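You operate a simulated robot arm through the tools that you are given. There is no shell and no other tool.

You run a simulated robot arm. Do the job below in one go: nothing can be reset, and whatever is moved stays where it is left.

Task
Shake the filter clean as its gauge and plate ask, then run the feed to see it read green.
Fine: feed off and suction gone before you pull; end with feed off, air valve shut.

The check looks at the end state, three seconds after you hand in, the way a careful person would. Anything else that was tipped, shoved, dropped, spilled or broken makes it a failure.

Robot
A 6-joint arm with a two-finger gripper, fixed in place. Base frame: the origin is on the floor under the middle of its stand, x ahead of it, y to its left, z up. Readings come in m, rad, newtons and seconds.
It reaches about 1.572 m from its shoulder. Its first joint turns from -2.897 to 2.897 rad. Payload 2.45 kg.
The tool frame sits at the grasp point between the pads (the TCP): z along the fingers, y along the line on which they close. The tips reach 0.02 m beyond it. The gripper opens to 0.14 m; its body begins 0.168 m behind the TCP.
Orientation is that of the tool frame in the base frame, as a unit quaternion [w, x, y, z]. With the fingers straight down and closing along the base's y, the tool's x points along the base's -x, its y along +y and its z along -z.

Tools
- The arm moves only by the tool apply_moves. Its argument "series" is a list of rows, each a list of 7 numbers: the shift along the tool's x, y, z in m, then the turn, a rotation vector about the tool's x, y, z in rad, then the gripper command, from -1 (shut) to 1 (fully open), values between in proportion. In form: [[tx, ty, tz, ax, ay, az, gripper], ...]. A call has 1 to 20 rows; each row shifts and turns the commanded pose from where the row before left it, along the tool's axes as they then stand. A row lasts 0.2 s, in which the tool goes at most 0.05 m and 0.15 rad; a call with a longer step from one row to the next is refused whole, and so is a gripper value outside its range. Where a pose cannot be reached the arm comes as near as it can. A force on the tool above 90 N (or 10 N above the force at the start of the call, whichever is more), or a blocked arm, ends the call early, and 0.2 s more pass. Each finger travels about 0.045 m/s and halts on what it meets, pressing with about 42 N; the grip force reading is that of the motor and also rises with nothing between the fingers. The clock runs only during rows and for 0.2 s after the last one: add rows that do not move to give the fingers time. It gives the time, the measured TCP pose, the force on the tool (base axes), the opening and the grip force at its end, in the units of the frame above (readings bear some noise), with the torque about the TCP (base axes, N m) and any sound that the robot's microphone picked up.
- Cameras (640 x 400 px; columns grow to the right, rows downward): "scene" is fixed at [0.2182, 0.6531, 1.8067]; the picture's right is [-0.60, -0.80, 0.00], its down [-0.40, 0.29, -0.87] and it looks along [0.70, -0.52, -0.49] (base axes); focal length 366 px, centre (320, 200). "wrist" rides on the gripper at [0.078, 0.011, -0.209] in the tool frame; the picture's right is [-0.14, 0.99, 0.00], its down [-0.92, -0.13, -0.37] and it looks along [-0.37, -0.05, 0.93] (tool axes); focal length 280 px, centre (320, 200). There is no depth. A picture from a camera that has moved, and an enlarged one, comes with that camera's place and axes in the base frame and with its lens. The place of the scene camera against the robot may be out by one fixed shift of up to 0.025 m in any direction.
- get_image(camera): a new picture of that camera. No time passes.
- close_up(camera, box): a new picture of the part [left, top, right, bottom] of that camera's present view, enlarged. No time passes.
- hand_in(): hands the job in; it is judged then, once.

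Places have to be worked out from the pictures, the camera data and where the tool is seen. Open the gripper and draw the arm clear of the work before you hand the job in, unless the task says otherwise.

The tools are called after "Emit:" as name(argument=value, ...) on one line, values as JSON. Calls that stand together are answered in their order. apply_moves: Moves the arm, as the interface text tells. Its arguments: {"type":"object","properties":{"series":{"type":"array","items":{"type":"array","items":{"type":"number"}}}},"required":["series"]} The other tools are called the same way: get_image (camera) takes a picture; close_up (camera, box) takes an enlarged picture of a part of a camera's view; hand_in () hands the job in.

At the start:

```text
time: 0.0
position: [0.5531, -0.1199, 1.4293]
ee_rot: [0.0, 0.0, 1.0, 0.0]
wrist_force: [1.0, 1.1, -0.1]
torque: [0.0, 0.01, -0.02]
grip_width: 0.1401
grasp_force: 0.1
```

scene: 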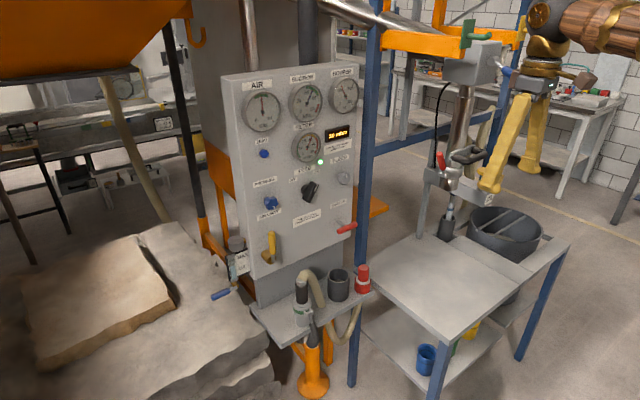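
wrist: 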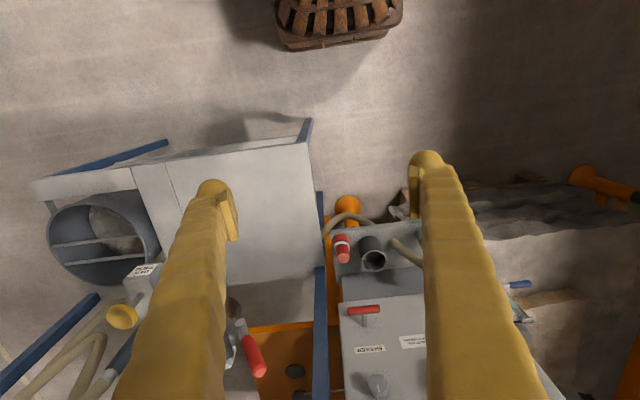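

I begin by looking closely at the panel with its gauges, plates and valves before moving anything.

Emit:
close_up(camera="scene", box=[220, 60, 380, 160])

Emit:
close_up(camera="scene", box=[220, 140, 380, 240])

Emit:
close_up(camera="scene", box=[200, 220, 400, 345])

Emit:
close_up(camera="scene", box=[400, 20, 600, 145])

Emit:
close_up(camera="scene", box=[400, 130, 600, 255])

Emit:
close_up(camera="wrist", box=[320, 190, 480, 400])

```text
4.00 times, centred on (300, 110) of scene
camera zoom: at [0.2182, 0.6531, 1.8067], right [-0.6, -0.8, 0.0], down [-0.4, 0.29, -0.87], along [0.7, -0.52, -0.49], focal length 1462 px, centre (400, 560)
```

zoom: 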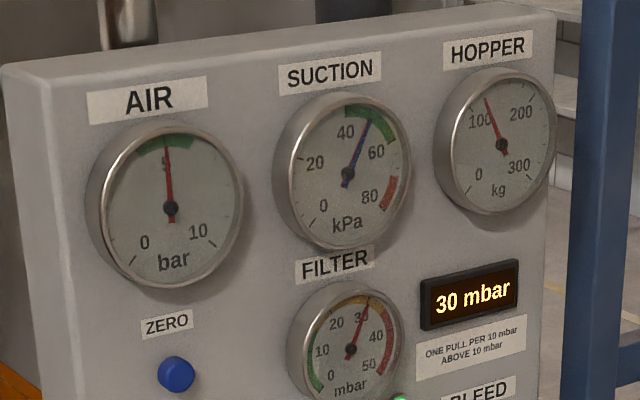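

```text
4.00 times, centred on (300, 190) of scene
camera zoom: at [0.2182, 0.6531, 1.8067], right [-0.6, -0.8, 0.0], down [-0.4, 0.29, -0.87], along [0.7, -0.52, -0.49], focal length 1462 px, centre (400, 240)
```

zoom: 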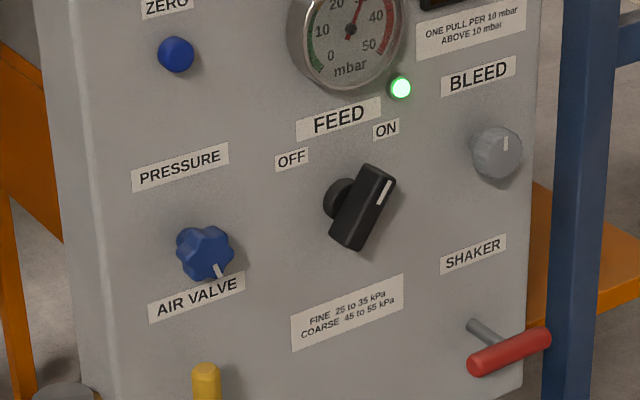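

```text
3.20 times, centred on (300, 282) of scene
camera zoom: at [0.2182, 0.6531, 1.8067], right [-0.6, -0.8, 0.0], down [-0.4, 0.29, -0.87], along [0.7, -0.52, -0.49], focal length 1170 px, centre (384, -64)
```

zoom: 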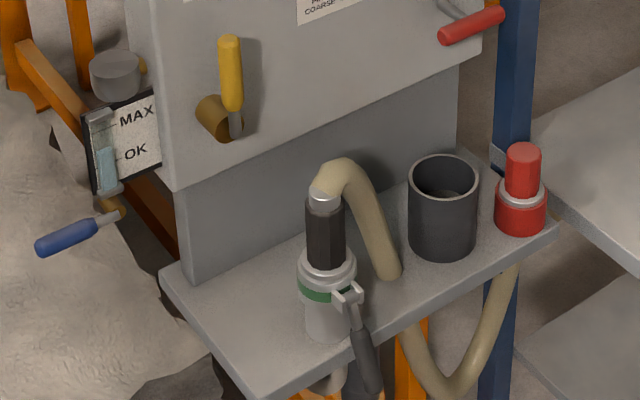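

```text
3.20 times, centred on (500, 82) of scene
camera zoom: at [0.2182, 0.6531, 1.8067], right [-0.6, -0.8, 0.0], down [-0.4, 0.29, -0.87], along [0.7, -0.52, -0.49], focal length 1170 px, centre (-256, 576)
```

zoom: 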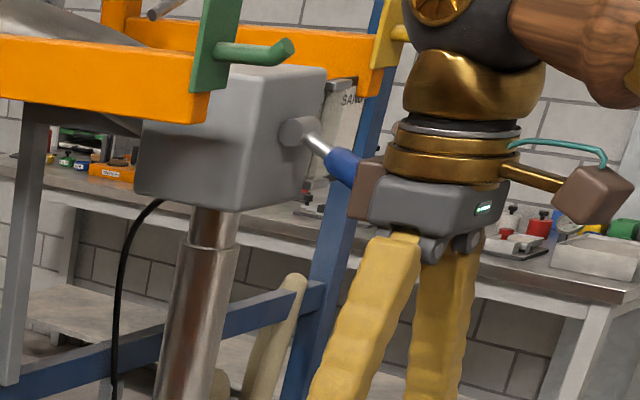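

```text
3.20 times, centred on (500, 192) of scene
camera zoom: at [0.2182, 0.6531, 1.8067], right [-0.6, -0.8, 0.0], down [-0.4, 0.29, -0.87], along [0.7, -0.52, -0.49], focal length 1170 px, centre (-256, 224)
```

zoom: 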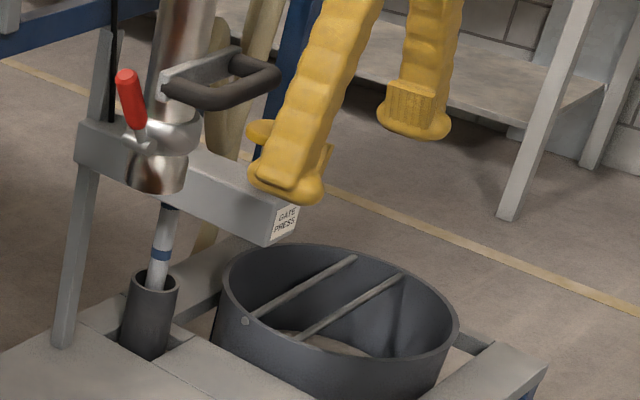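

```text
1.90 times, centred on (400, 295) of wrist
camera zoom: at [0.4737, -0.1087, 1.6389], right [0.14, 0.99, 0.0], down [0.92, -0.13, 0.37], along [0.37, -0.05, -0.93], focal length 534 px, centre (168, 19)
```

zoom: 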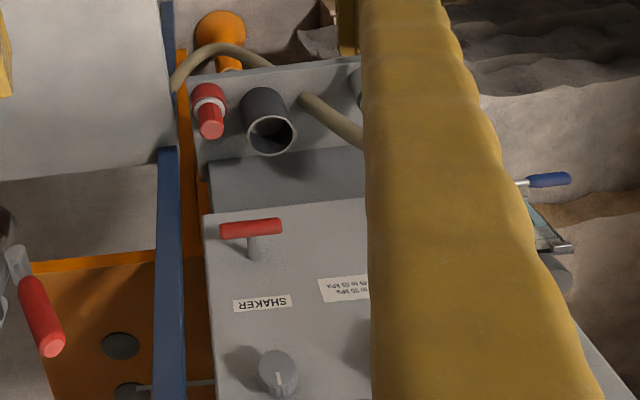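

The panel faces the robot (-x), the feed switch points to ON, and the filter reads about 30 mbar with a plate "one pull per 10 mbar above 10 mbar". I zoom in harder to be sure of the readings and of the valve positions.

Emit:
close_up(camera="scene", box=[288, 125, 358, 169])

Emit:
close_up(camera="scene", box=[285, 75, 365, 125])

Emit:
close_up(camera="scene", box=[284, 160, 364, 210])

Emit:
close_up(camera="scene", box=[240, 180, 320, 270])

Emit:
close_up(camera="scene", box=[280, 190, 376, 250])

Emit:
close_up(camera="scene", box=[0, 200, 260, 400])

```text
9.09 times, centred on (323, 147) of scene
camera zoom: at [0.2182, 0.6531, 1.8067], right [-0.6, -0.8, 0.0], down [-0.4, 0.29, -0.87], along [0.7, -0.52, -0.49], focal length 3324 px, centre (293, 682)
```

zoom: 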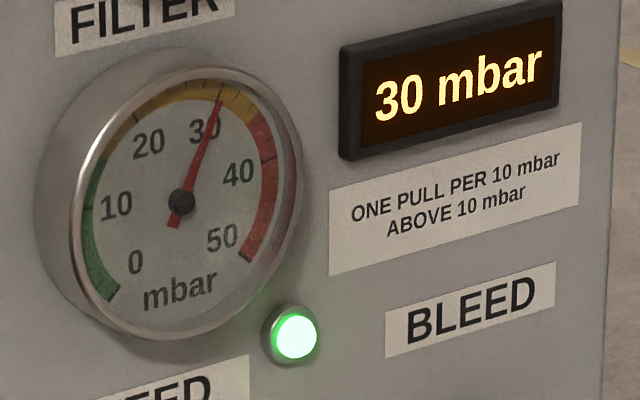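

```text
8.00 times, centred on (325, 100) of scene
camera zoom: at [0.2182, 0.6531, 1.8067], right [-0.6, -0.8, 0.0], down [-0.4, 0.29, -0.87], along [0.7, -0.52, -0.49], focal length 2925 px, centre (280, 1000)
```

zoom: 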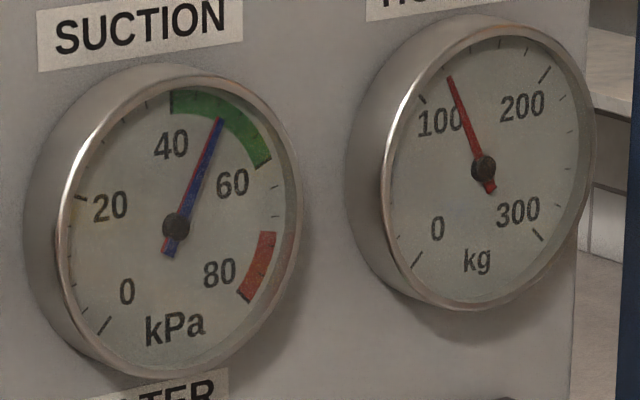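

```text
8.00 times, centred on (324, 185) of scene
camera zoom: at [0.2182, 0.6531, 1.8067], right [-0.6, -0.8, 0.0], down [-0.4, 0.29, -0.87], along [0.7, -0.52, -0.49], focal length 2925 px, centre (288, 320)
```

zoom: 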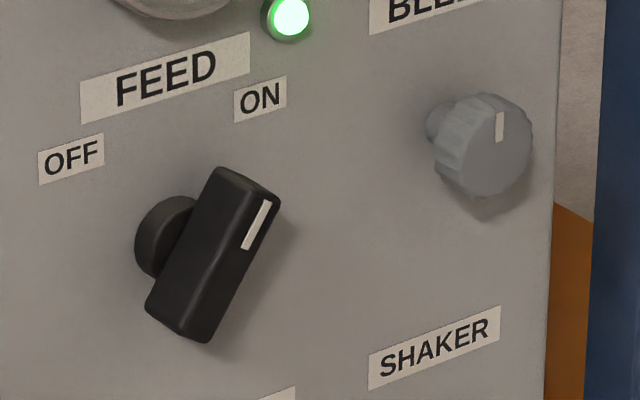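

```text
4.44 times, centred on (280, 225) of scene
camera zoom: at [0.2182, 0.6531, 1.8067], right [-0.6, -0.8, 0.0], down [-0.4, 0.29, -0.87], along [0.7, -0.52, -0.49], focal length 1625 px, centre (498, 89)
```

zoom: 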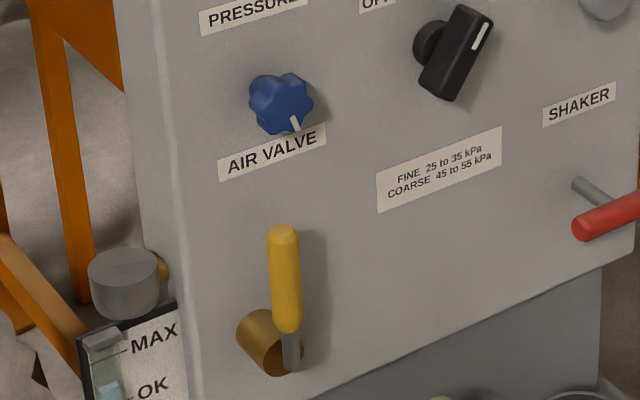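

```text
6.67 times, centred on (328, 220) of scene
camera zoom: at [0.2182, 0.6531, 1.8067], right [-0.6, -0.8, 0.0], down [-0.4, 0.29, -0.87], along [0.7, -0.52, -0.49], focal length 2438 px, centre (267, 67)
```

zoom: 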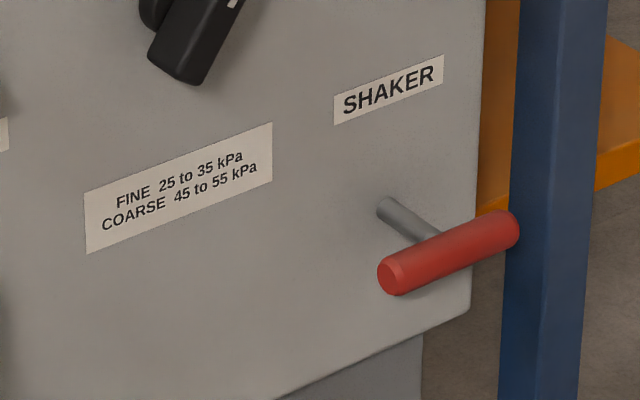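

```text
2.00 times, centred on (130, 300) of scene
camera zoom: at [0.2182, 0.6531, 1.8067], right [-0.6, -0.8, 0.0], down [-0.4, 0.29, -0.87], along [0.7, -0.52, -0.49], focal length 731 px, centre (700, 0)
```

zoom: 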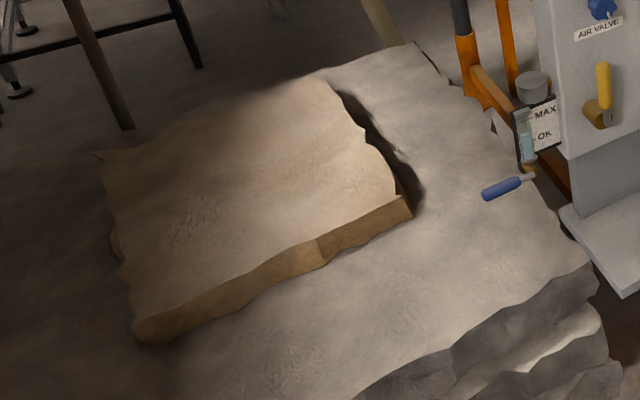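

The reading is clear: 30 mbar, so (30-10)/10 = 2 pulls. The feed is ON, suction is about 50 kPa, the air lever is up and the shaker T-bar is near (1.03, -0.07, 1.07). I pitch the tool up toward the panel part way for a better wrist view.

Emit:
apply_moves(series=[[0, 0, 0, 0, -0.14, 0, 1], [0, 0, 0, 0, -0.14, 0, 1], [0, 0, 0, 0, -0.14, 0, 1], [0, 0, 0, 0, -0.14, 0, 1], [0, 0, 0, 0, -0.14, 0, 1], [0, 0, 0, 0, -0.14, 0, 1], [0, 0, 0, 0, 0, 0, 1]])

Emit:
get_image(camera="wrist")

Emit:
get_image(camera="scene")

```text
time: 1.5
position: [0.6308, -0.084, 1.3481]
ee_rot: [0.342, -0.037, 0.938, 0.042]
wrist_force: [-0.1, -0.4, 0.0]
torque: [-0.02, -0.03, 0.02]
grip_width: 0.1401
grasp_force: 0.0
stopped in row 7: the arm was blocked; the commanded pose is now the measured one
```

```text
taken
camera wrist: at [0.4355, -0.0974, 1.4558], right [0.01, 0.99, 0.14], down [0.48, -0.13, 0.87], along [0.88, 0.06, -0.48], focal length 280 px, centre (320, 200)
```

wrist: 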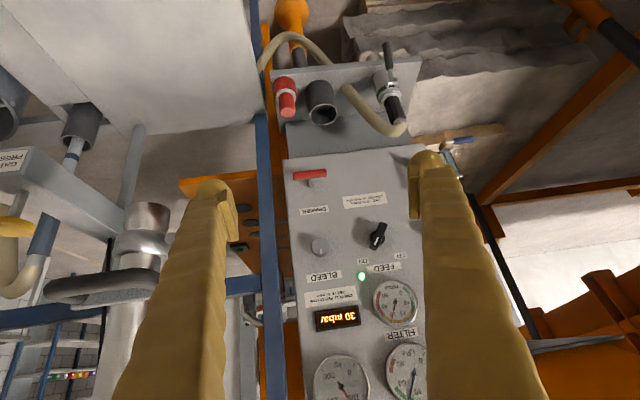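

```text
taken
```

scene: 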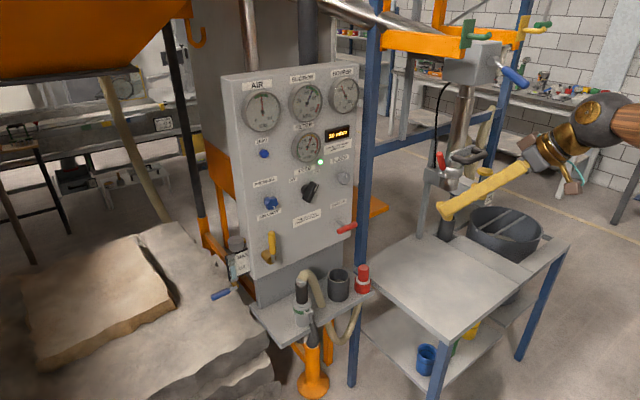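

The arm lagged there, likely folded too close to the base. I move the tool forward and slightly down, well short of the panel, so there is room to level it.

Emit:
apply_moves(series=[[-0.0159, 0.0018, 0.0345, 0, 0, 0, 1], [-0.0159, 0.0018, 0.0345, 0, 0, 0, 1], [-0.0159, 0.0018, 0.0345, 0, 0, 0, 1], [-0.0159, 0.0018, 0.0345, 0, 0, 0, 1], [-0.0159, 0.0018, 0.0345, 0, 0, 0, 1], [0, 0, 0, 0, 0, 0, 1]])

Emit:
get_image(camera="wrist")

```text
time: 2.9
position: [0.7989, -0.057, 1.2694]
ee_rot: [0.345, -0.035, 0.937, 0.04]
wrist_force: [-0.4, -0.1, 0.0]
torque: [-0.01, -0.01, -0.01]
grip_width: 0.14
grasp_force: 0.1
```

```text
taken
camera wrist: at [0.6025, -0.0693, 1.3777], right [0.01, 0.99, 0.14], down [0.47, -0.13, 0.87], along [0.88, 0.06, -0.47], focal length 280 px, centre (320, 200)
```

wrist: 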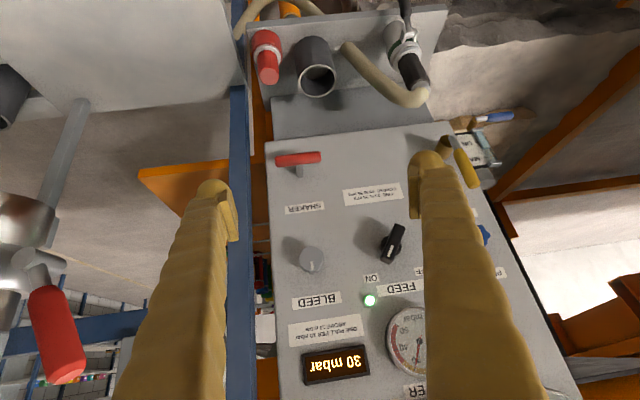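

The wrist view triangulates well: the panel face is at about x=1.07, the shaker bar at (1.018, -0.070, 1.069) and the feed knob at about (1.04, 0.064, 1.24). I level the tool to point straight at the panel and half-close the gripper.

Emit:
apply_moves(series=[[0, 0, 0, 0.01825, -0.144, -0.0012, 0.5], [0, 0, 0, 0.01825, -0.144, -0.0012, 0.2], [0, 0, 0, 0.01825, -0.144, -0.0012, 0.0], [0, 0, 0, 0.01825, -0.144, -0.0012, 0.0], [0, 0, 0, 0.01825, -0.144, -0.0012, 0.0], [0, 0, 0, 0.01825, -0.144, -0.0012, 0.0], [0, 0, 0, 0, 0, 0, 0.0]])

Emit:
get_image(camera="wrist")

Emit:
get_image(camera="scene")

```text
time: 4.5
position: [0.7959, -0.0743, 1.2697]
ee_rot: [0.705, -0.011, 0.709, 0.009]
wrist_force: [0.1, -1.2, 0.2]
torque: [0.0, -0.01, 0.15]
grip_width: 0.0702
grasp_force: 0.1
out of reach, approached as far as the arm can: row 6
```

```text
taken
camera wrist: at [0.5846, -0.0692, 1.1918], right [-0.03, 0.99, 0.13], down [-0.36, -0.14, 0.92], along [0.93, -0.02, 0.36], focal length 280 px, centre (320, 200)
```

wrist: 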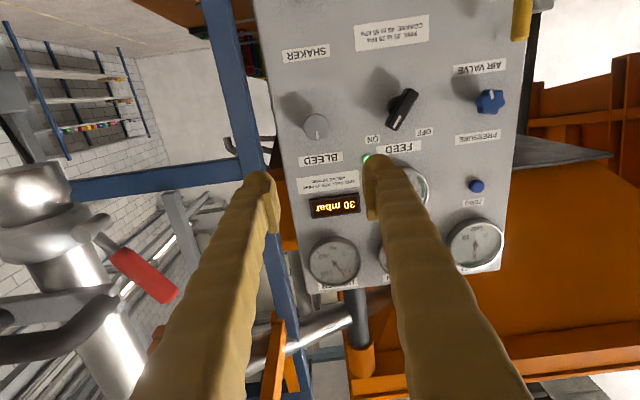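

```text
taken
```

scene: 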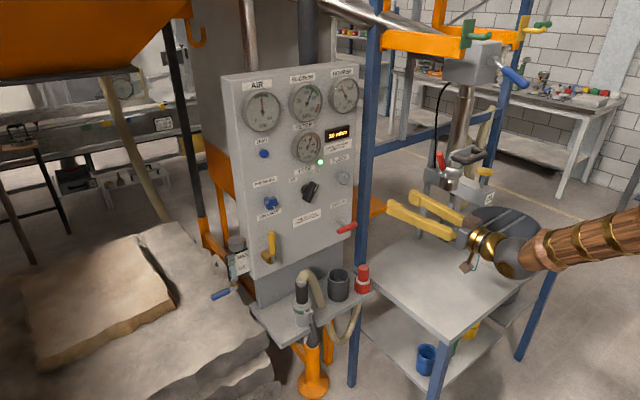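

The tool is nearly level now. I zoom in on the knob and the other controls in this view to refine their positions.

Emit:
close_up(camera="wrist", box=[280, 40, 440, 140])

Emit:
close_up(camera="wrist", box=[360, 70, 440, 120])

Emit:
close_up(camera="wrist", box=[440, 0, 560, 75])

```text
4.00 times, centred on (360, 90) of wrist
camera zoom: at [0.5846, -0.0692, 1.1918], right [-0.03, 0.99, 0.13], down [-0.36, -0.14, 0.92], along [0.93, -0.02, 0.36], focal length 1122 px, centre (160, 640)
```

zoom: 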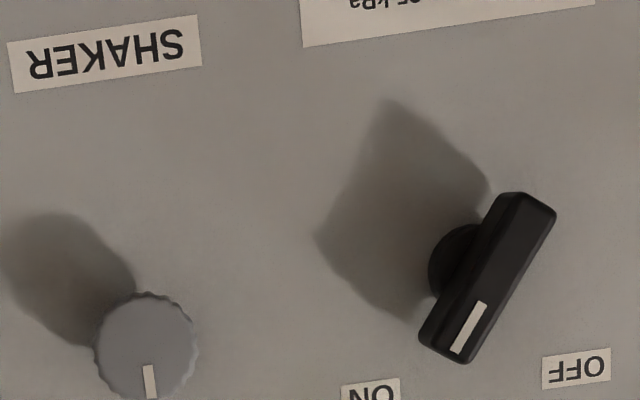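

```text
8.00 times, centred on (400, 95) of wrist
camera zoom: at [0.5846, -0.0692, 1.1918], right [-0.03, 0.99, 0.13], down [-0.36, -0.14, 0.92], along [0.93, -0.02, 0.36], focal length 2243 px, centre (-320, 1040)
```

zoom: 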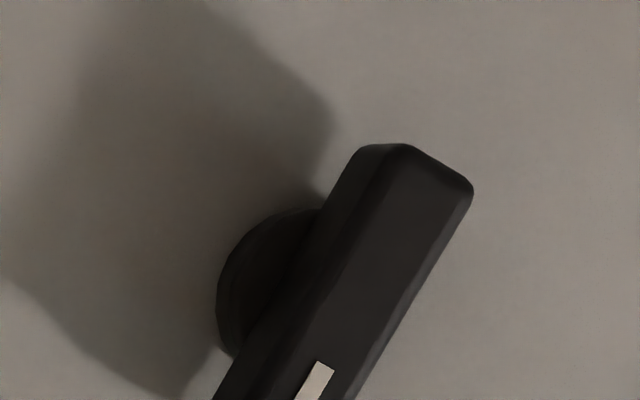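

```text
5.33 times, centred on (500, 38) of wrist
camera zoom: at [0.5846, -0.0692, 1.1918], right [-0.03, 0.99, 0.13], down [-0.36, -0.14, 0.92], along [0.93, -0.02, 0.36], focal length 1495 px, centre (-640, 1067)
```

zoom: 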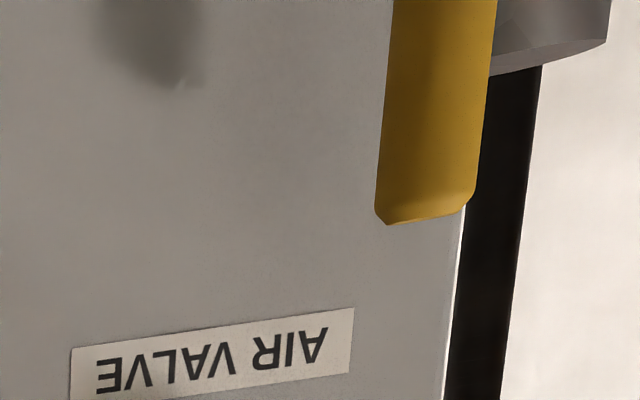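

The bar knob's axis is at about y=0.067, z=1.239, and it leans about 35-40° toward ON. I move in front of it at x≈0.93 and roll the fingers to match the bar.

Emit:
apply_moves(series=[[0.006, 0.0275, 0.0276, 0, 0, 0, 0.0], [0.006, 0.0275, 0.0276, 0, 0, 0, 0.0], [0.006, 0.0275, 0.0276, 0, 0, 0, 0.0], [0.006, 0.0275, 0.0276, 0, 0, 0, 0.0], [0.006, 0.0275, 0.0276, 0, 0, 0, 0.0], [0, 0, 0, 0.0283, -0.0056, 0, 0.0], [0, 0, 0, 0, 0, 0.13, 0.0], [0, 0, 0, 0, 0, 0.13, 0.0], [0, 0, 0, 0, 0, 0.13, 0.0], [0, 0, 0, 0, 0, 0.13, 0.0], [0, 0, 0, 0, 0, 0.13, 0.0], [0, 0, 0, 0, 0, 0, 0.0]])

Emit:
get_image(camera="wrist")

Emit:
get_image(camera="scene")

```text
time: 7.1
position: [0.8717, -0.0914, 1.2315]
ee_rot: [0.664, 0.218, 0.676, 0.235]
wrist_force: [0.2, 0.6, 0.1]
torque: [0.01, -0.05, 0.0]
grip_width: 0.07
grasp_force: 0.1
out of reach, approached as far as the arm can: row 1, 2, 3, 4, 5, 6
```

```text
taken
camera wrist: at [0.6586, -0.0406, 1.177], right [-0.02, 0.7, 0.71], down [-0.34, -0.67, 0.66], along [0.94, -0.23, 0.25], focal length 280 px, centre (320, 200)
```

wrist: 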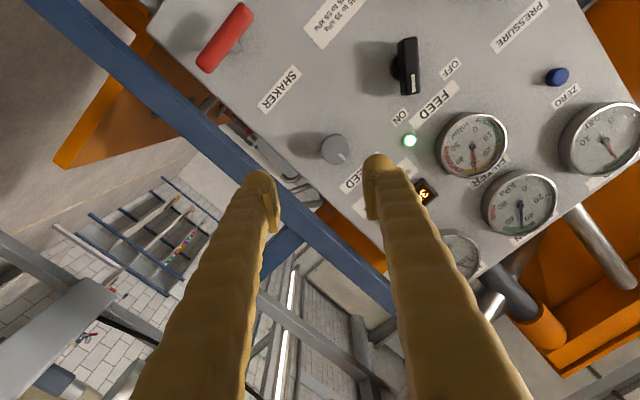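

```text
taken
```

scene: 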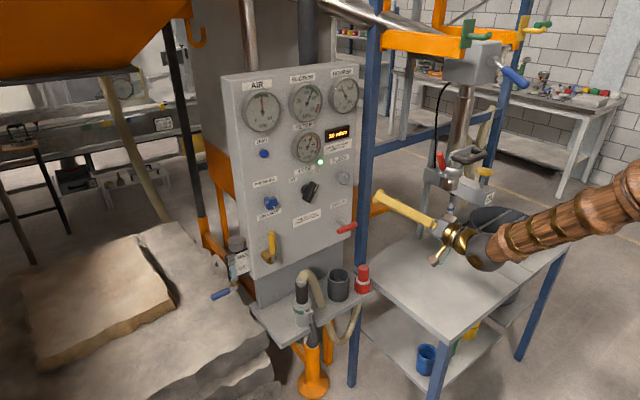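

The arm seems to be at a wrist limit when level this close in, since y would not follow. I pitch the nose down about 20° to get off the limit, then check whether sideways moves follow again.

Emit:
apply_moves(series=[[0, 0, 0, 0.0728, 0.0954, 0.0034, 0.0], [0, 0, 0, 0.0728, 0.0954, 0.0034, 0.0], [0, 0, 0, 0.0728, 0.0954, 0.0034, 0.0], [0, 0, 0, 0, 0, 0, 0.0]])

```text
time: 8.1
position: [0.8714, -0.0912, 1.2325]
ee_rot: [0.532, 0.256, 0.784, 0.192]
wrist_force: [0.0, 0.5, 0.3]
torque: [0.0, -0.02, -0.01]
grip_width: 0.07
grasp_force: 0.0
```

The pose holds and follows now. I shift left to the knob's y with the nose still pitched down.

Emit:
apply_moves(series=[[0.0148, 0.0283, 0.0048, 0, 0, 0, 0.0], [0.0148, 0.0283, 0.0048, 0, 0, 0, 0.0], [0.0148, 0.0283, 0.0048, 0, 0, 0, 0.0], [0.0148, 0.0283, 0.0048, 0, 0, 0, 0.0], [0.0148, 0.0283, 0.0048, 0, 0, 0, 0.0], [0, 0, 0, 0, 0, 0, 0.0]])

Emit:
get_image(camera="wrist")

Emit:
get_image(camera="scene")

```text
time: 9.5
position: [0.8998, 0.0259, 1.2628]
ee_rot: [0.524, 0.248, 0.789, 0.203]
wrist_force: [-1.2, -0.2, 0.0]
torque: [0.01, -0.02, 0.01]
grip_width: 0.0702
grasp_force: 0.1
out of reach, approached as far as the arm can: row 3, 4, 5
```

```text
taken
camera wrist: at [0.6809, 0.0688, 1.2892], right [0.22, 0.7, 0.68], down [-0.06, -0.68, 0.73], along [0.97, -0.2, -0.11], focal length 280 px, centre (320, 200)
```

wrist: 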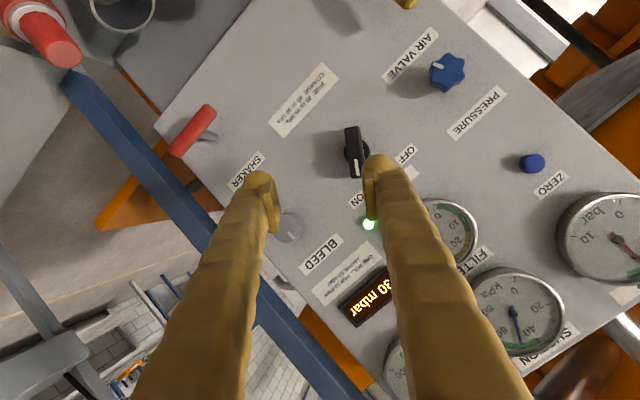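

```text
taken
```

scene: 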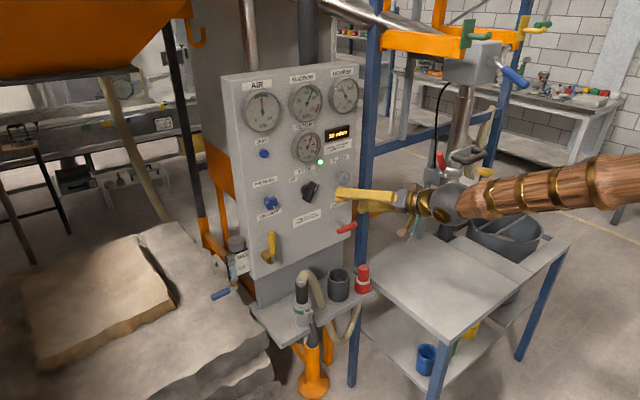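

My geometry explains the limits: the forearm slopes about 45° down here and its roll joint is near its stop, so a level tool needs some yaw to the left. I yaw left about 13°, level out, and then slide to in front of the knob.

Emit:
apply_moves(series=[[0, 0, 0, -0.0581, 0.0464, -0.0294, 0.0], [0, 0, 0, -0.0581, 0.0464, -0.0294, 0.0], [0, 0, 0, -0.0822, -0.0952, -0.0092, 0.0], [0, 0, 0, -0.0822, -0.0952, -0.0092, 0.0], [0, 0, 0, -0.0822, -0.0952, -0.0092, 0.0], [0, 0, 0, 0, 0, 0, 0.0], [0.0194, 0.0057, 0.0195, 0, 0, 0, 0.0], [0.0194, 0.0057, 0.0195, 0, 0, 0, 0.0], [0, 0, 0, 0, 0, 0, 0.0]])

```text
time: 11.5
position: [0.9332, 0.0676, 1.2414]
ee_rot: [0.646, 0.148, 0.689, 0.293]
wrist_force: [-0.1, 0.8, -0.8]
torque: [0.0, 0.01, 0.02]
grip_width: 0.0703
grasp_force: 0.1
```

That pose was reached exactly, which confirms the idea. I now roll about 178° so the later turn to OFF stays within the wrist's range.

Emit:
apply_moves(series=[[0, 0, 0, 0, 0, 0.1414, 0.0], [0, 0, 0, 0, 0, 0.1414, 0.0], [0, 0, 0, 0, 0, 0.1414, 0.0], [0, 0, 0, 0, 0, 0.1414, 0.0], [0, 0, 0, 0, 0, 0.1414, 0.0], [0, 0, 0, 0, 0, 0.1414, 0.0], [0, 0, 0, 0, 0, 0.1414, 0.0], [0, 0, 0, 0, 0, 0.1414, 0.0], [0, 0, 0, 0, 0, 0.1414, 0.0], [0, 0, 0, 0, 0, 0.1414, 0.0], [0, 0, 0, 0, 0, 0.1414, 0.0], [0, 0, 0, 0, 0, 0.1414, 0.0], [0, 0, 0, 0, 0, 0.1414, 0.0], [0, 0, 0, 0, 0, 0.1414, 0.0], [0, 0, 0, 0, 0, 0.1414, 0.0], [0, 0, 0, 0, 0, 0.1414, 0.0], [0, 0, 0, 0, 0, 0.1414, 0.0], [0, 0, 0, 0, 0, 0.1414, 0.0], [0, 0, 0, 0, 0, 0.1414, 0.0], [0, 0, 0, 0, 0, 0.1414, 0.0]])

Emit:
get_image(camera="wrist")

Emit:
get_image(camera="scene")

```text
time: 15.7
position: [0.9337, 0.0679, 1.2387]
ee_rot: [-0.19, 0.703, -0.038, 0.684]
wrist_force: [-0.3, 0.3, 0.8]
torque: [0.01, -0.03, -0.03]
grip_width: 0.07
grasp_force: 0.1
```

```text
taken
camera wrist: at [0.735, -0.0114, 1.3071], right [0.19, -0.87, -0.45], down [-0.44, 0.33, -0.83], along [0.88, 0.36, -0.32], focal length 280 px, centre (320, 200)
```

wrist: 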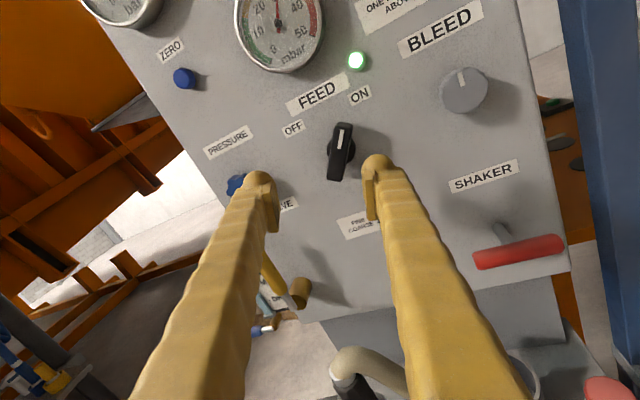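

```text
taken
```

scene: 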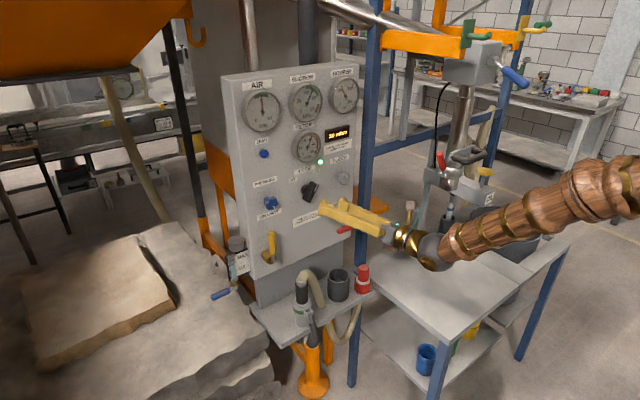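

The view is good: the knob face is at about x=1.039, y=0.065, z=1.239, with its bar at 34°. I finish the roll to match the bar and move in to x≈0.99 for a check.

Emit:
apply_moves(series=[[0, 0, 0, 0, 0, 0.135, 0.0], [0, 0, 0, 0, 0, 0.135, 0.0], [0.0039, 0.0058, 0.0271, 0, 0, 0, 0.0], [0.0039, 0.0058, 0.0271, 0, 0, 0, 0.0], [0, 0, 0, 0, 0, 0, 0.0]])

Emit:
get_image(camera="wrist")

Emit:
close_up(camera="scene", box=[270, 160, 400, 240])

```text
time: 16.9
position: [0.989, 0.0647, 1.2373]
ee_rot: [-0.28, 0.692, -0.133, 0.652]
wrist_force: [-0.3, -0.6, 0.1]
torque: [0.02, -0.02, 0.01]
grip_width: 0.0699
grasp_force: 0.1
```

```text
taken
camera wrist: at [0.7944, -0.0311, 1.2954], right [0.16, -0.73, -0.67], down [-0.49, 0.53, -0.69], along [0.86, 0.44, -0.27], focal length 280 px, centre (320, 200)
```

wrist: 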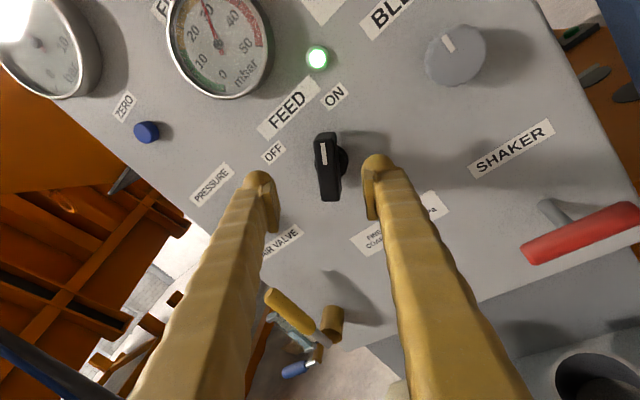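

```text
4.92 times, centred on (335, 200) of scene
camera zoom: at [0.2182, 0.6531, 1.8067], right [-0.6, -0.8, 0.0], down [-0.4, 0.29, -0.87], along [0.7, -0.52, -0.49], focal length 1800 px, centre (246, 200)
```

zoom: 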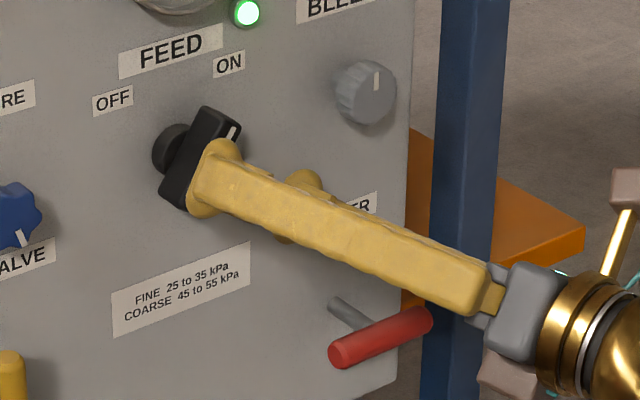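

Alignment looks right, with the bar centred between the fingers. I advance to x≈1.03 and close on the bar.

Emit:
apply_moves(series=[[0.0022, 0.0034, 0.02, 0, 0, 0, 0.0], [0.0023, 0.0033, 0.0201, 0, 0, 0, 0.0], [0, 0, 0, 0, 0, 0, -0.3], [0, 0, 0, 0, 0, 0, -0.6], [0, 0, 0, 0, 0, 0, -0.8], [0, 0, 0, 0, 0, 0, -0.8], [0, 0, 0, 0, 0, 0, -0.8]])

Emit:
get_image(camera="wrist")

Emit:
close_up(camera="scene", box=[270, 160, 400, 240])

```text
time: 18.5
position: [1.0277, 0.0665, 1.2374]
ee_rot: [-0.278, 0.692, -0.132, 0.653]
wrist_force: [-0.8, -11.1, -3.8]
torque: [-0.05, 0.07, -0.14]
grip_width: 0.0215
grasp_force: 5.3
```

```text
taken
camera wrist: at [0.8333, -0.0291, 1.2949], right [0.16, -0.73, -0.67], down [-0.49, 0.53, -0.69], along [0.86, 0.44, -0.27], focal length 280 px, centre (320, 200)
```

wrist: 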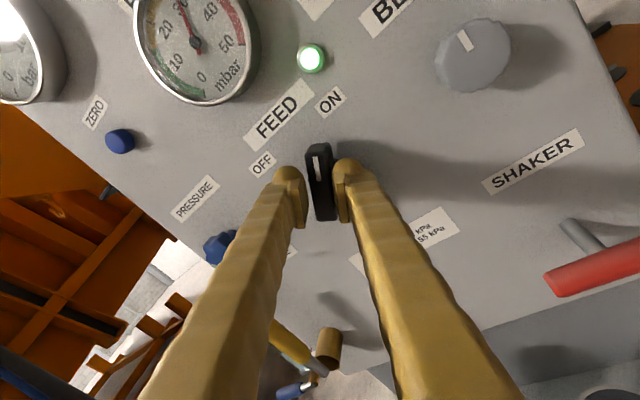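

```text
4.92 times, centred on (335, 200) of scene
camera zoom: at [0.2182, 0.6531, 1.8067], right [-0.6, -0.8, 0.0], down [-0.4, 0.29, -0.87], along [0.7, -0.52, -0.49], focal length 1800 px, centre (246, 200)
```

zoom: 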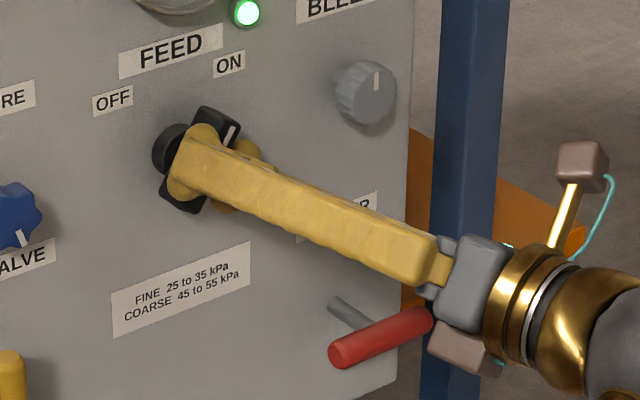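

The bar is gripped (0.0215 m wide). I turn it counter-clockwise about 57° toward OFF and check how it goes.

Emit:
apply_moves(series=[[0, 0, 0, 0, 0, -0.1, -1], [0, 0, 0, 0, 0, -0.1, -1], [0, 0, 0, 0, 0, -0.1, -1], [0, 0, 0, 0, 0, -0.1, -1], [0, 0, 0, 0, 0, -0.1, -1], [0, 0, 0, 0, 0, -0.1, -1], [0, 0, 0, 0, 0, -0.1, -1], [0, 0, 0, 0, 0, -0.1, -1], [0, 0, 0, 0, 0, -0.1, -1], [0, 0, 0, 0, 0, -0.1, -1], [0, 0, 0, 0, 0, 0, -1]])

Emit:
get_image(camera="wrist")

Emit:
close_up(camera="scene", box=[270, 70, 400, 240])

```text
time: 20.9
position: [1.0283, 0.0683, 1.2385]
ee_rot: [0.069, 0.67, 0.218, 0.706]
wrist_force: [-42.2, 69.0, -16.0]
torque: [0.32, 1.73, 0.67]
grip_width: 0.0193
grasp_force: 44.2
```

```text
taken
camera wrist: at [0.8176, 0.0441, 1.3133], right [0.21, -0.94, 0.27], down [-0.3, -0.32, -0.9], along [0.93, 0.11, -0.35], focal length 280 px, centre (320, 200)
```

wrist: 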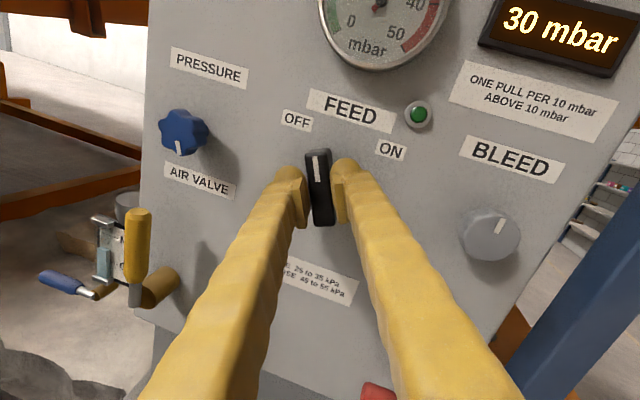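

```text
2.35 times, centred on (335, 155) of scene
camera zoom: at [0.2182, 0.6531, 1.8067], right [-0.6, -0.8, 0.0], down [-0.4, 0.29, -0.87], along [0.7, -0.52, -0.49], focal length 860 px, centre (285, 306)
```

zoom: 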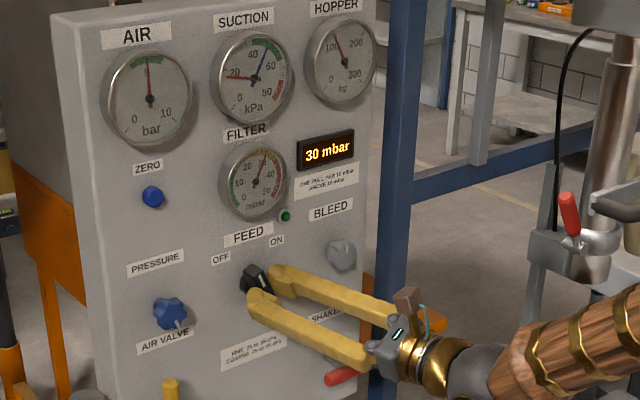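

The run light is out and the suction needle is falling, so the feed is off, but the side load is high. I open the fingers and look at the switch position.

Emit:
apply_moves(series=[[0, 0, 0, 0, 0, 0, -0.5], [0, 0, 0, 0, 0, 0, 0.0], [0, 0, 0, 0, 0, 0, 0.0], [0, 0, 0, 0, 0, 0, 0.0]])

Emit:
get_image(camera="wrist")

Emit:
close_up(camera="scene", box=[280, 70, 380, 210])

```text
time: 21.9
position: [1.0288, 0.0649, 1.2388]
ee_rot: [0.069, 0.671, 0.215, 0.707]
wrist_force: [0.0, 0.7, 0.0]
torque: [0.01, 0.0, 0.02]
grip_width: 0.0698
grasp_force: 0.0
```

```text
taken
camera wrist: at [0.8182, 0.0412, 1.3136], right [0.2, -0.94, 0.27], down [-0.3, -0.32, -0.9], along [0.93, 0.1, -0.35], focal length 280 px, centre (320, 200)
```

wrist: 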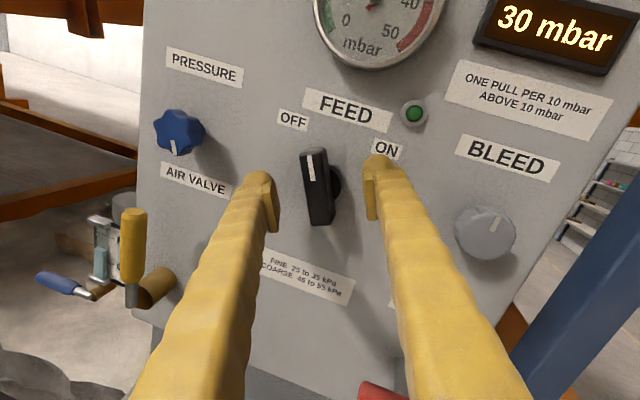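

```text
2.86 times, centred on (330, 140) of scene
camera zoom: at [0.2182, 0.6531, 1.8067], right [-0.6, -0.8, 0.0], down [-0.4, 0.29, -0.87], along [0.7, -0.52, -0.49], focal length 1045 px, centre (291, 371)
```

zoom: 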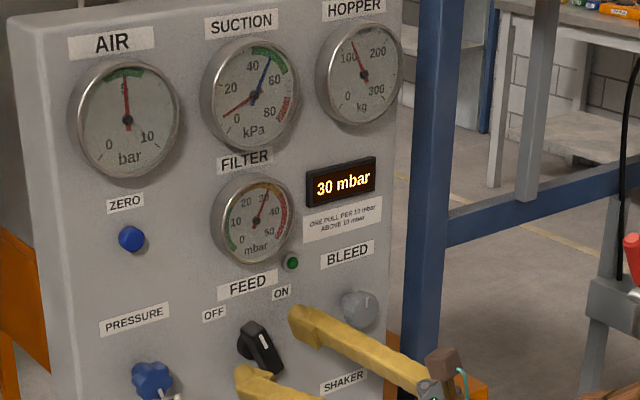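

The switch now sits about 23° left of vertical with the light out; ON was 34° right, so OFF is probably 34° left. I regrip with the small centring fix and turn it the last 11° to the OFF stop.

Emit:
apply_moves(series=[[-0.0009, -0.003, 0.0005, 0, 0, 0, -0.3], [0, 0, 0, 0, 0, 0, -0.8], [0, 0, 0, 0, 0, 0, -0.9], [0, 0, 0, 0, 0, 0, -0.9], [0, 0, 0, 0, 0, -0.06, -0.9], [0, 0, 0, 0, 0, -0.06, -0.9], [0, 0, 0, 0, 0, -0.06, -0.9], [0, 0, 0, 0, 0, -0.03, -0.9], [0, 0, 0, 0, 0, 0, -0.9]])

Emit:
close_up(camera="wrist", box=[240, 90, 420, 240])

```text
time: 23.9
position: [1.0286, 0.0688, 1.2365]
ee_rot: [0.141, 0.645, 0.285, 0.695]
wrist_force: [-37.3, 15.0, -7.5]
torque: [0.43, 0.15, 0.29]
grip_width: 0.019
grasp_force: 44.3
```

```text
2.67 times, centred on (330, 165) of wrist
camera zoom: at [0.8152, 0.0597, 1.305], right [0.19, -0.87, 0.46], down [-0.26, -0.5, -0.83], along [0.95, 0.03, -0.32], focal length 748 px, centre (293, 293)
```

zoom: 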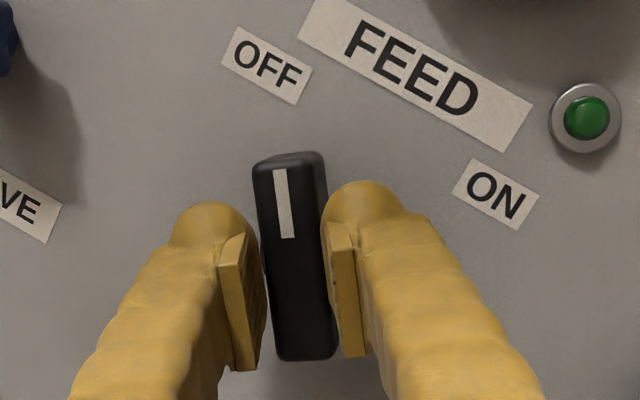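

The switch has turned to about 34° left without much torque. I release and check its angle and the gauges.

Emit:
apply_moves(series=[[0, 0, 0, 0, 0, 0, -0.5], [0, 0, 0, 0, 0, 0, 0.0], [0, 0, 0, 0, 0, 0, 0.0], [0, 0, 0, 0, 0, 0, 0.0]])

Emit:
get_image(camera="wrist")

Emit:
close_up(camera="scene", box=[280, 70, 380, 210])

```text
time: 24.9
position: [1.0286, 0.0675, 1.237]
ee_rot: [0.14, 0.645, 0.285, 0.695]
wrist_force: [0.2, 0.5, -0.3]
torque: [0.01, 0.03, 0.03]
grip_width: 0.0701
grasp_force: 0.0
```

```text
taken
camera wrist: at [0.8158, 0.059, 1.3053], right [0.19, -0.87, 0.46], down [-0.26, -0.5, -0.83], along [0.95, 0.03, -0.32], focal length 280 px, centre (320, 200)
```

wrist: 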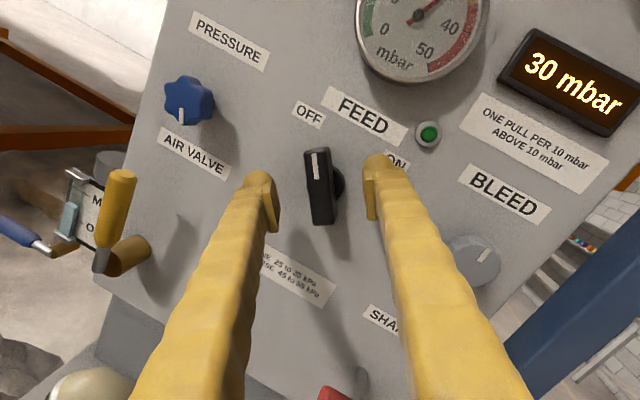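

```text
2.86 times, centred on (330, 140) of scene
camera zoom: at [0.2182, 0.6531, 1.8067], right [-0.6, -0.8, 0.0], down [-0.4, 0.29, -0.87], along [0.7, -0.52, -0.49], focal length 1045 px, centre (291, 371)
```

zoom: 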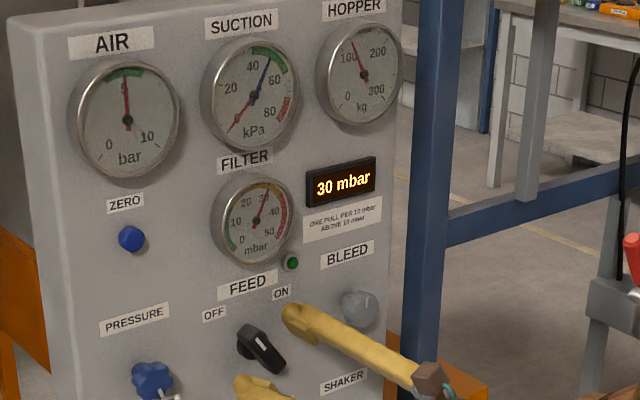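

The switch is at OFF and the suction needle is almost at zero. I back away 10 cm, move to in front of the shaker handle and roll the fingers so they close vertically.

Emit:
apply_moves(series=[[0.0043, -0.0058, -0.0325, 0, 0, 0, 0.0], [0.0043, -0.0058, -0.0325, 0, 0, 0, 0.0], [0.0043, -0.0058, -0.0325, 0, 0, 0, 0.0], [-0.0429, 0.0026, -0.0061, 0, 0, 0, 0.0], [-0.0429, 0.0026, -0.0061, 0, 0, 0, 0.0], [-0.0429, 0.0026, -0.0061, 0, 0, 0, 0.0], [-0.0429, 0.0026, -0.0061, 0, 0, 0, 0.0], [-0.0429, 0.0026, -0.0061, 0, 0, 0, 0.0], [0, 0, 0, 0, 0, -0.1366, 0.0], [0, 0, 0, 0, 0, -0.1366, 0.0], [0, 0, 0, 0, 0, -0.1366, 0.0], [0, 0, 0, 0, 0, -0.1366, 0.0], [0, 0, 0, 0, 0, -0.1366, 0.0], [0, 0, 0, 0, 0, -0.1366, 0.0], [0, 0, 0, 0, 0, -0.1366, 0.0], [0, 0, 0, 0, 0, 0, 0.0]])

Emit:
get_image(camera="wrist")

Emit:
get_image(camera="scene")

Emit:
close_up(camera="scene", box=[285, 75, 365, 175])

```text
time: 28.3
position: [0.9294, -0.0679, 1.0696]
ee_rot: [0.446, 0.441, 0.549, 0.552]
wrist_force: [-0.3, -0.6, -0.4]
torque: [-0.03, 0.03, -0.03]
grip_width: 0.0701
grasp_force: 0.1
```

```text
taken
camera wrist: at [0.7072, -0.0369, 1.0783], right [0.02, -0.13, 0.99], down [-0.16, -0.98, -0.13], along [0.99, -0.16, -0.04], focal length 280 px, centre (320, 200)
```

wrist: 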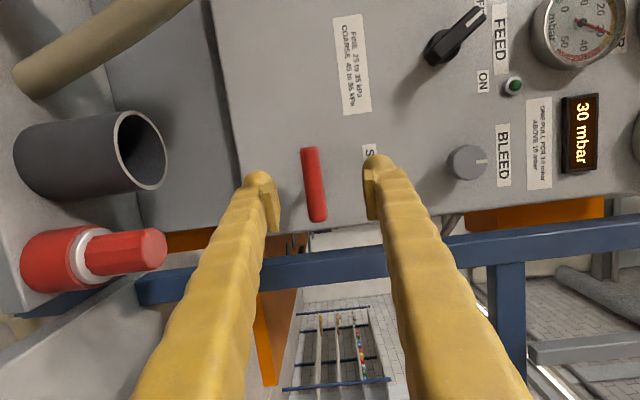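

```text
taken
```

scene: 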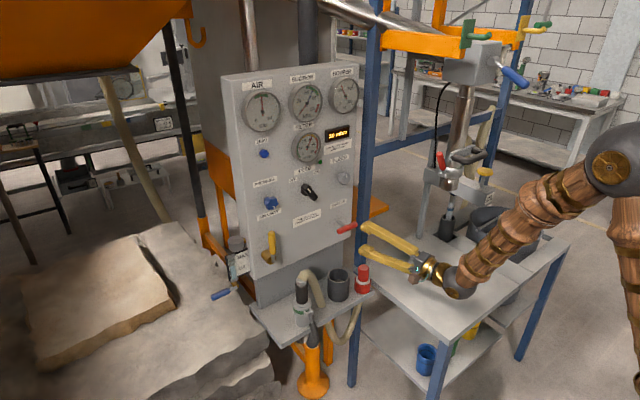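

```text
4.00 times, centred on (325, 125) of scene
camera zoom: at [0.2182, 0.6531, 1.8067], right [-0.6, -0.8, 0.0], down [-0.4, 0.29, -0.87], along [0.7, -0.52, -0.49], focal length 1462 px, centre (300, 500)
```

zoom: 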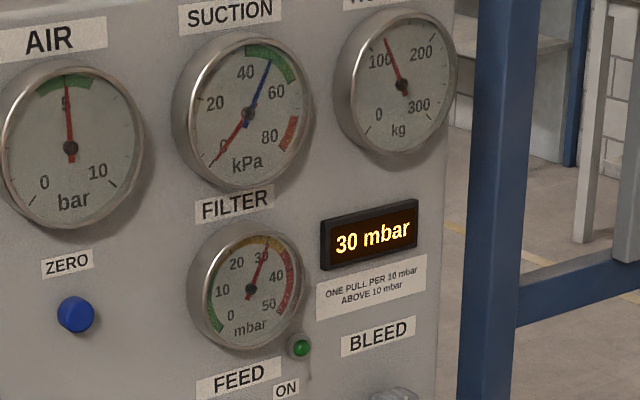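

Suction reads zero and the feed is off, so pulling is allowed. The T-bar is at about (1.026, -0.070, 1.061); I move in around it with the fingers open.

Emit:
apply_moves(series=[[-0.0076, -0.0031, 0.0299, 0, 0, 0, 0.0], [-0.0076, -0.0031, 0.0299, 0, 0, 0, 0.0], [-0.0075, -0.0032, 0.0299, 0, 0, 0, 0.0], [0, 0, 0, 0, 0, 0, 0.0]])

Emit:
get_image(camera="wrist")

Emit:
close_up(camera="scene", box=[290, 190, 420, 270])

```text
time: 29.3
position: [1.0216, -0.0728, 1.0602]
ee_rot: [0.446, 0.442, 0.549, 0.552]
wrist_force: [0.0, -0.1, -0.4]
torque: [0.07, 0.05, 0.01]
grip_width: 0.0698
grasp_force: 0.0
```

```text
taken
camera wrist: at [0.7995, -0.0407, 1.0685], right [0.02, -0.13, 0.99], down [-0.16, -0.98, -0.13], along [0.99, -0.16, -0.04], focal length 280 px, centre (320, 200)
```

wrist: 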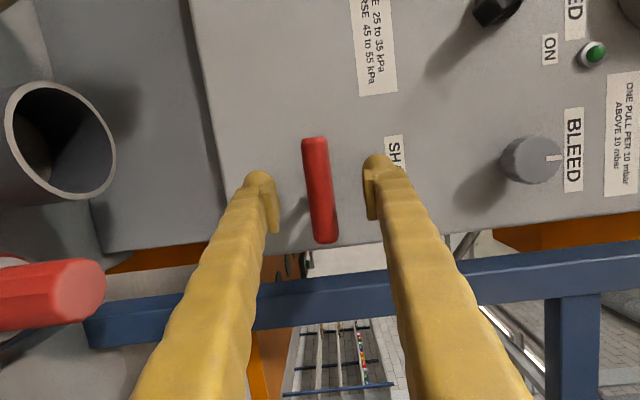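

```text
4.92 times, centred on (355, 230) of scene
camera zoom: at [0.2182, 0.6531, 1.8067], right [-0.6, -0.8, 0.0], down [-0.4, 0.29, -0.87], along [0.7, -0.52, -0.49], focal length 1800 px, centre (148, 52)
```

zoom: 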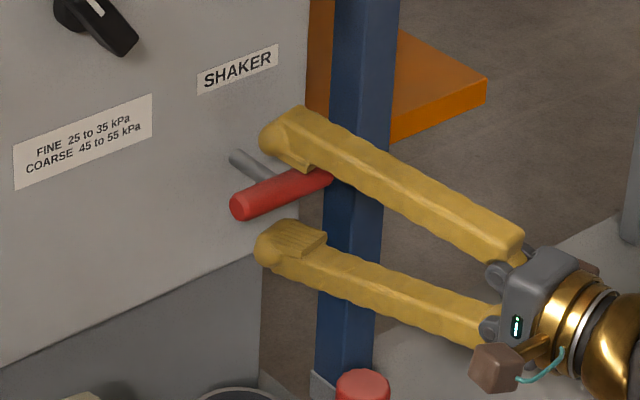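

The bar sits between the fingers at the right depth. I close on it and check the grip.

Emit:
apply_moves(series=[[0, 0, 0, 0, 0, 0, -0.4], [0, 0, 0, 0, 0, 0, -0.8], [0, 0, 0, 0, 0, 0, -1], [0, 0, 0, 0, 0, 0, -1], [0, 0, 0, 0, 0, 0, -1]])

Emit:
get_image(camera="wrist")

Emit:
close_up(camera="scene", box=[290, 190, 420, 270])

```text
time: 30.5
position: [1.0213, -0.0735, 1.061]
ee_rot: [0.446, 0.441, 0.549, 0.552]
wrist_force: [0.4, 0.1, 4.4]
torque: [0.01, -0.01, 0.02]
grip_width: 0.0203
grasp_force: 41.5
```

```text
taken
camera wrist: at [0.7992, -0.0407, 1.0688], right [0.02, -0.13, 0.99], down [-0.16, -0.98, -0.13], along [0.99, -0.16, -0.04], focal length 280 px, centre (320, 200)
```

wrist: 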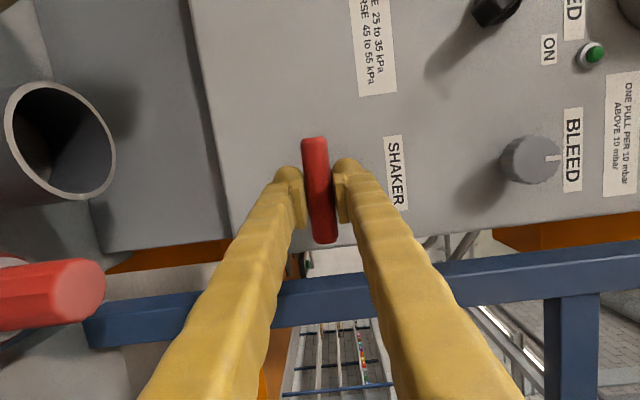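

```text
4.92 times, centred on (355, 230) of scene
camera zoom: at [0.2182, 0.6531, 1.8067], right [-0.6, -0.8, 0.0], down [-0.4, 0.29, -0.87], along [0.7, -0.52, -0.49], focal length 1800 px, centre (148, 52)
```

zoom: 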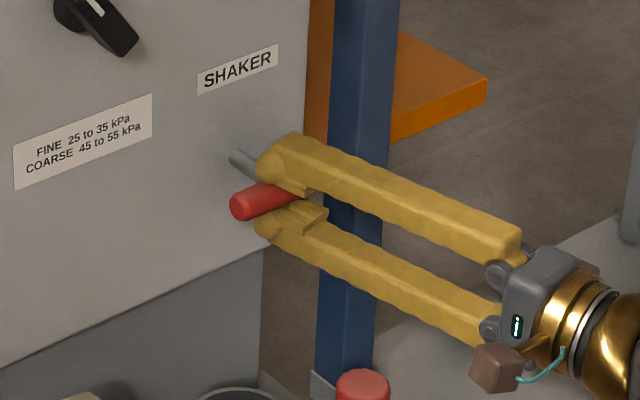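

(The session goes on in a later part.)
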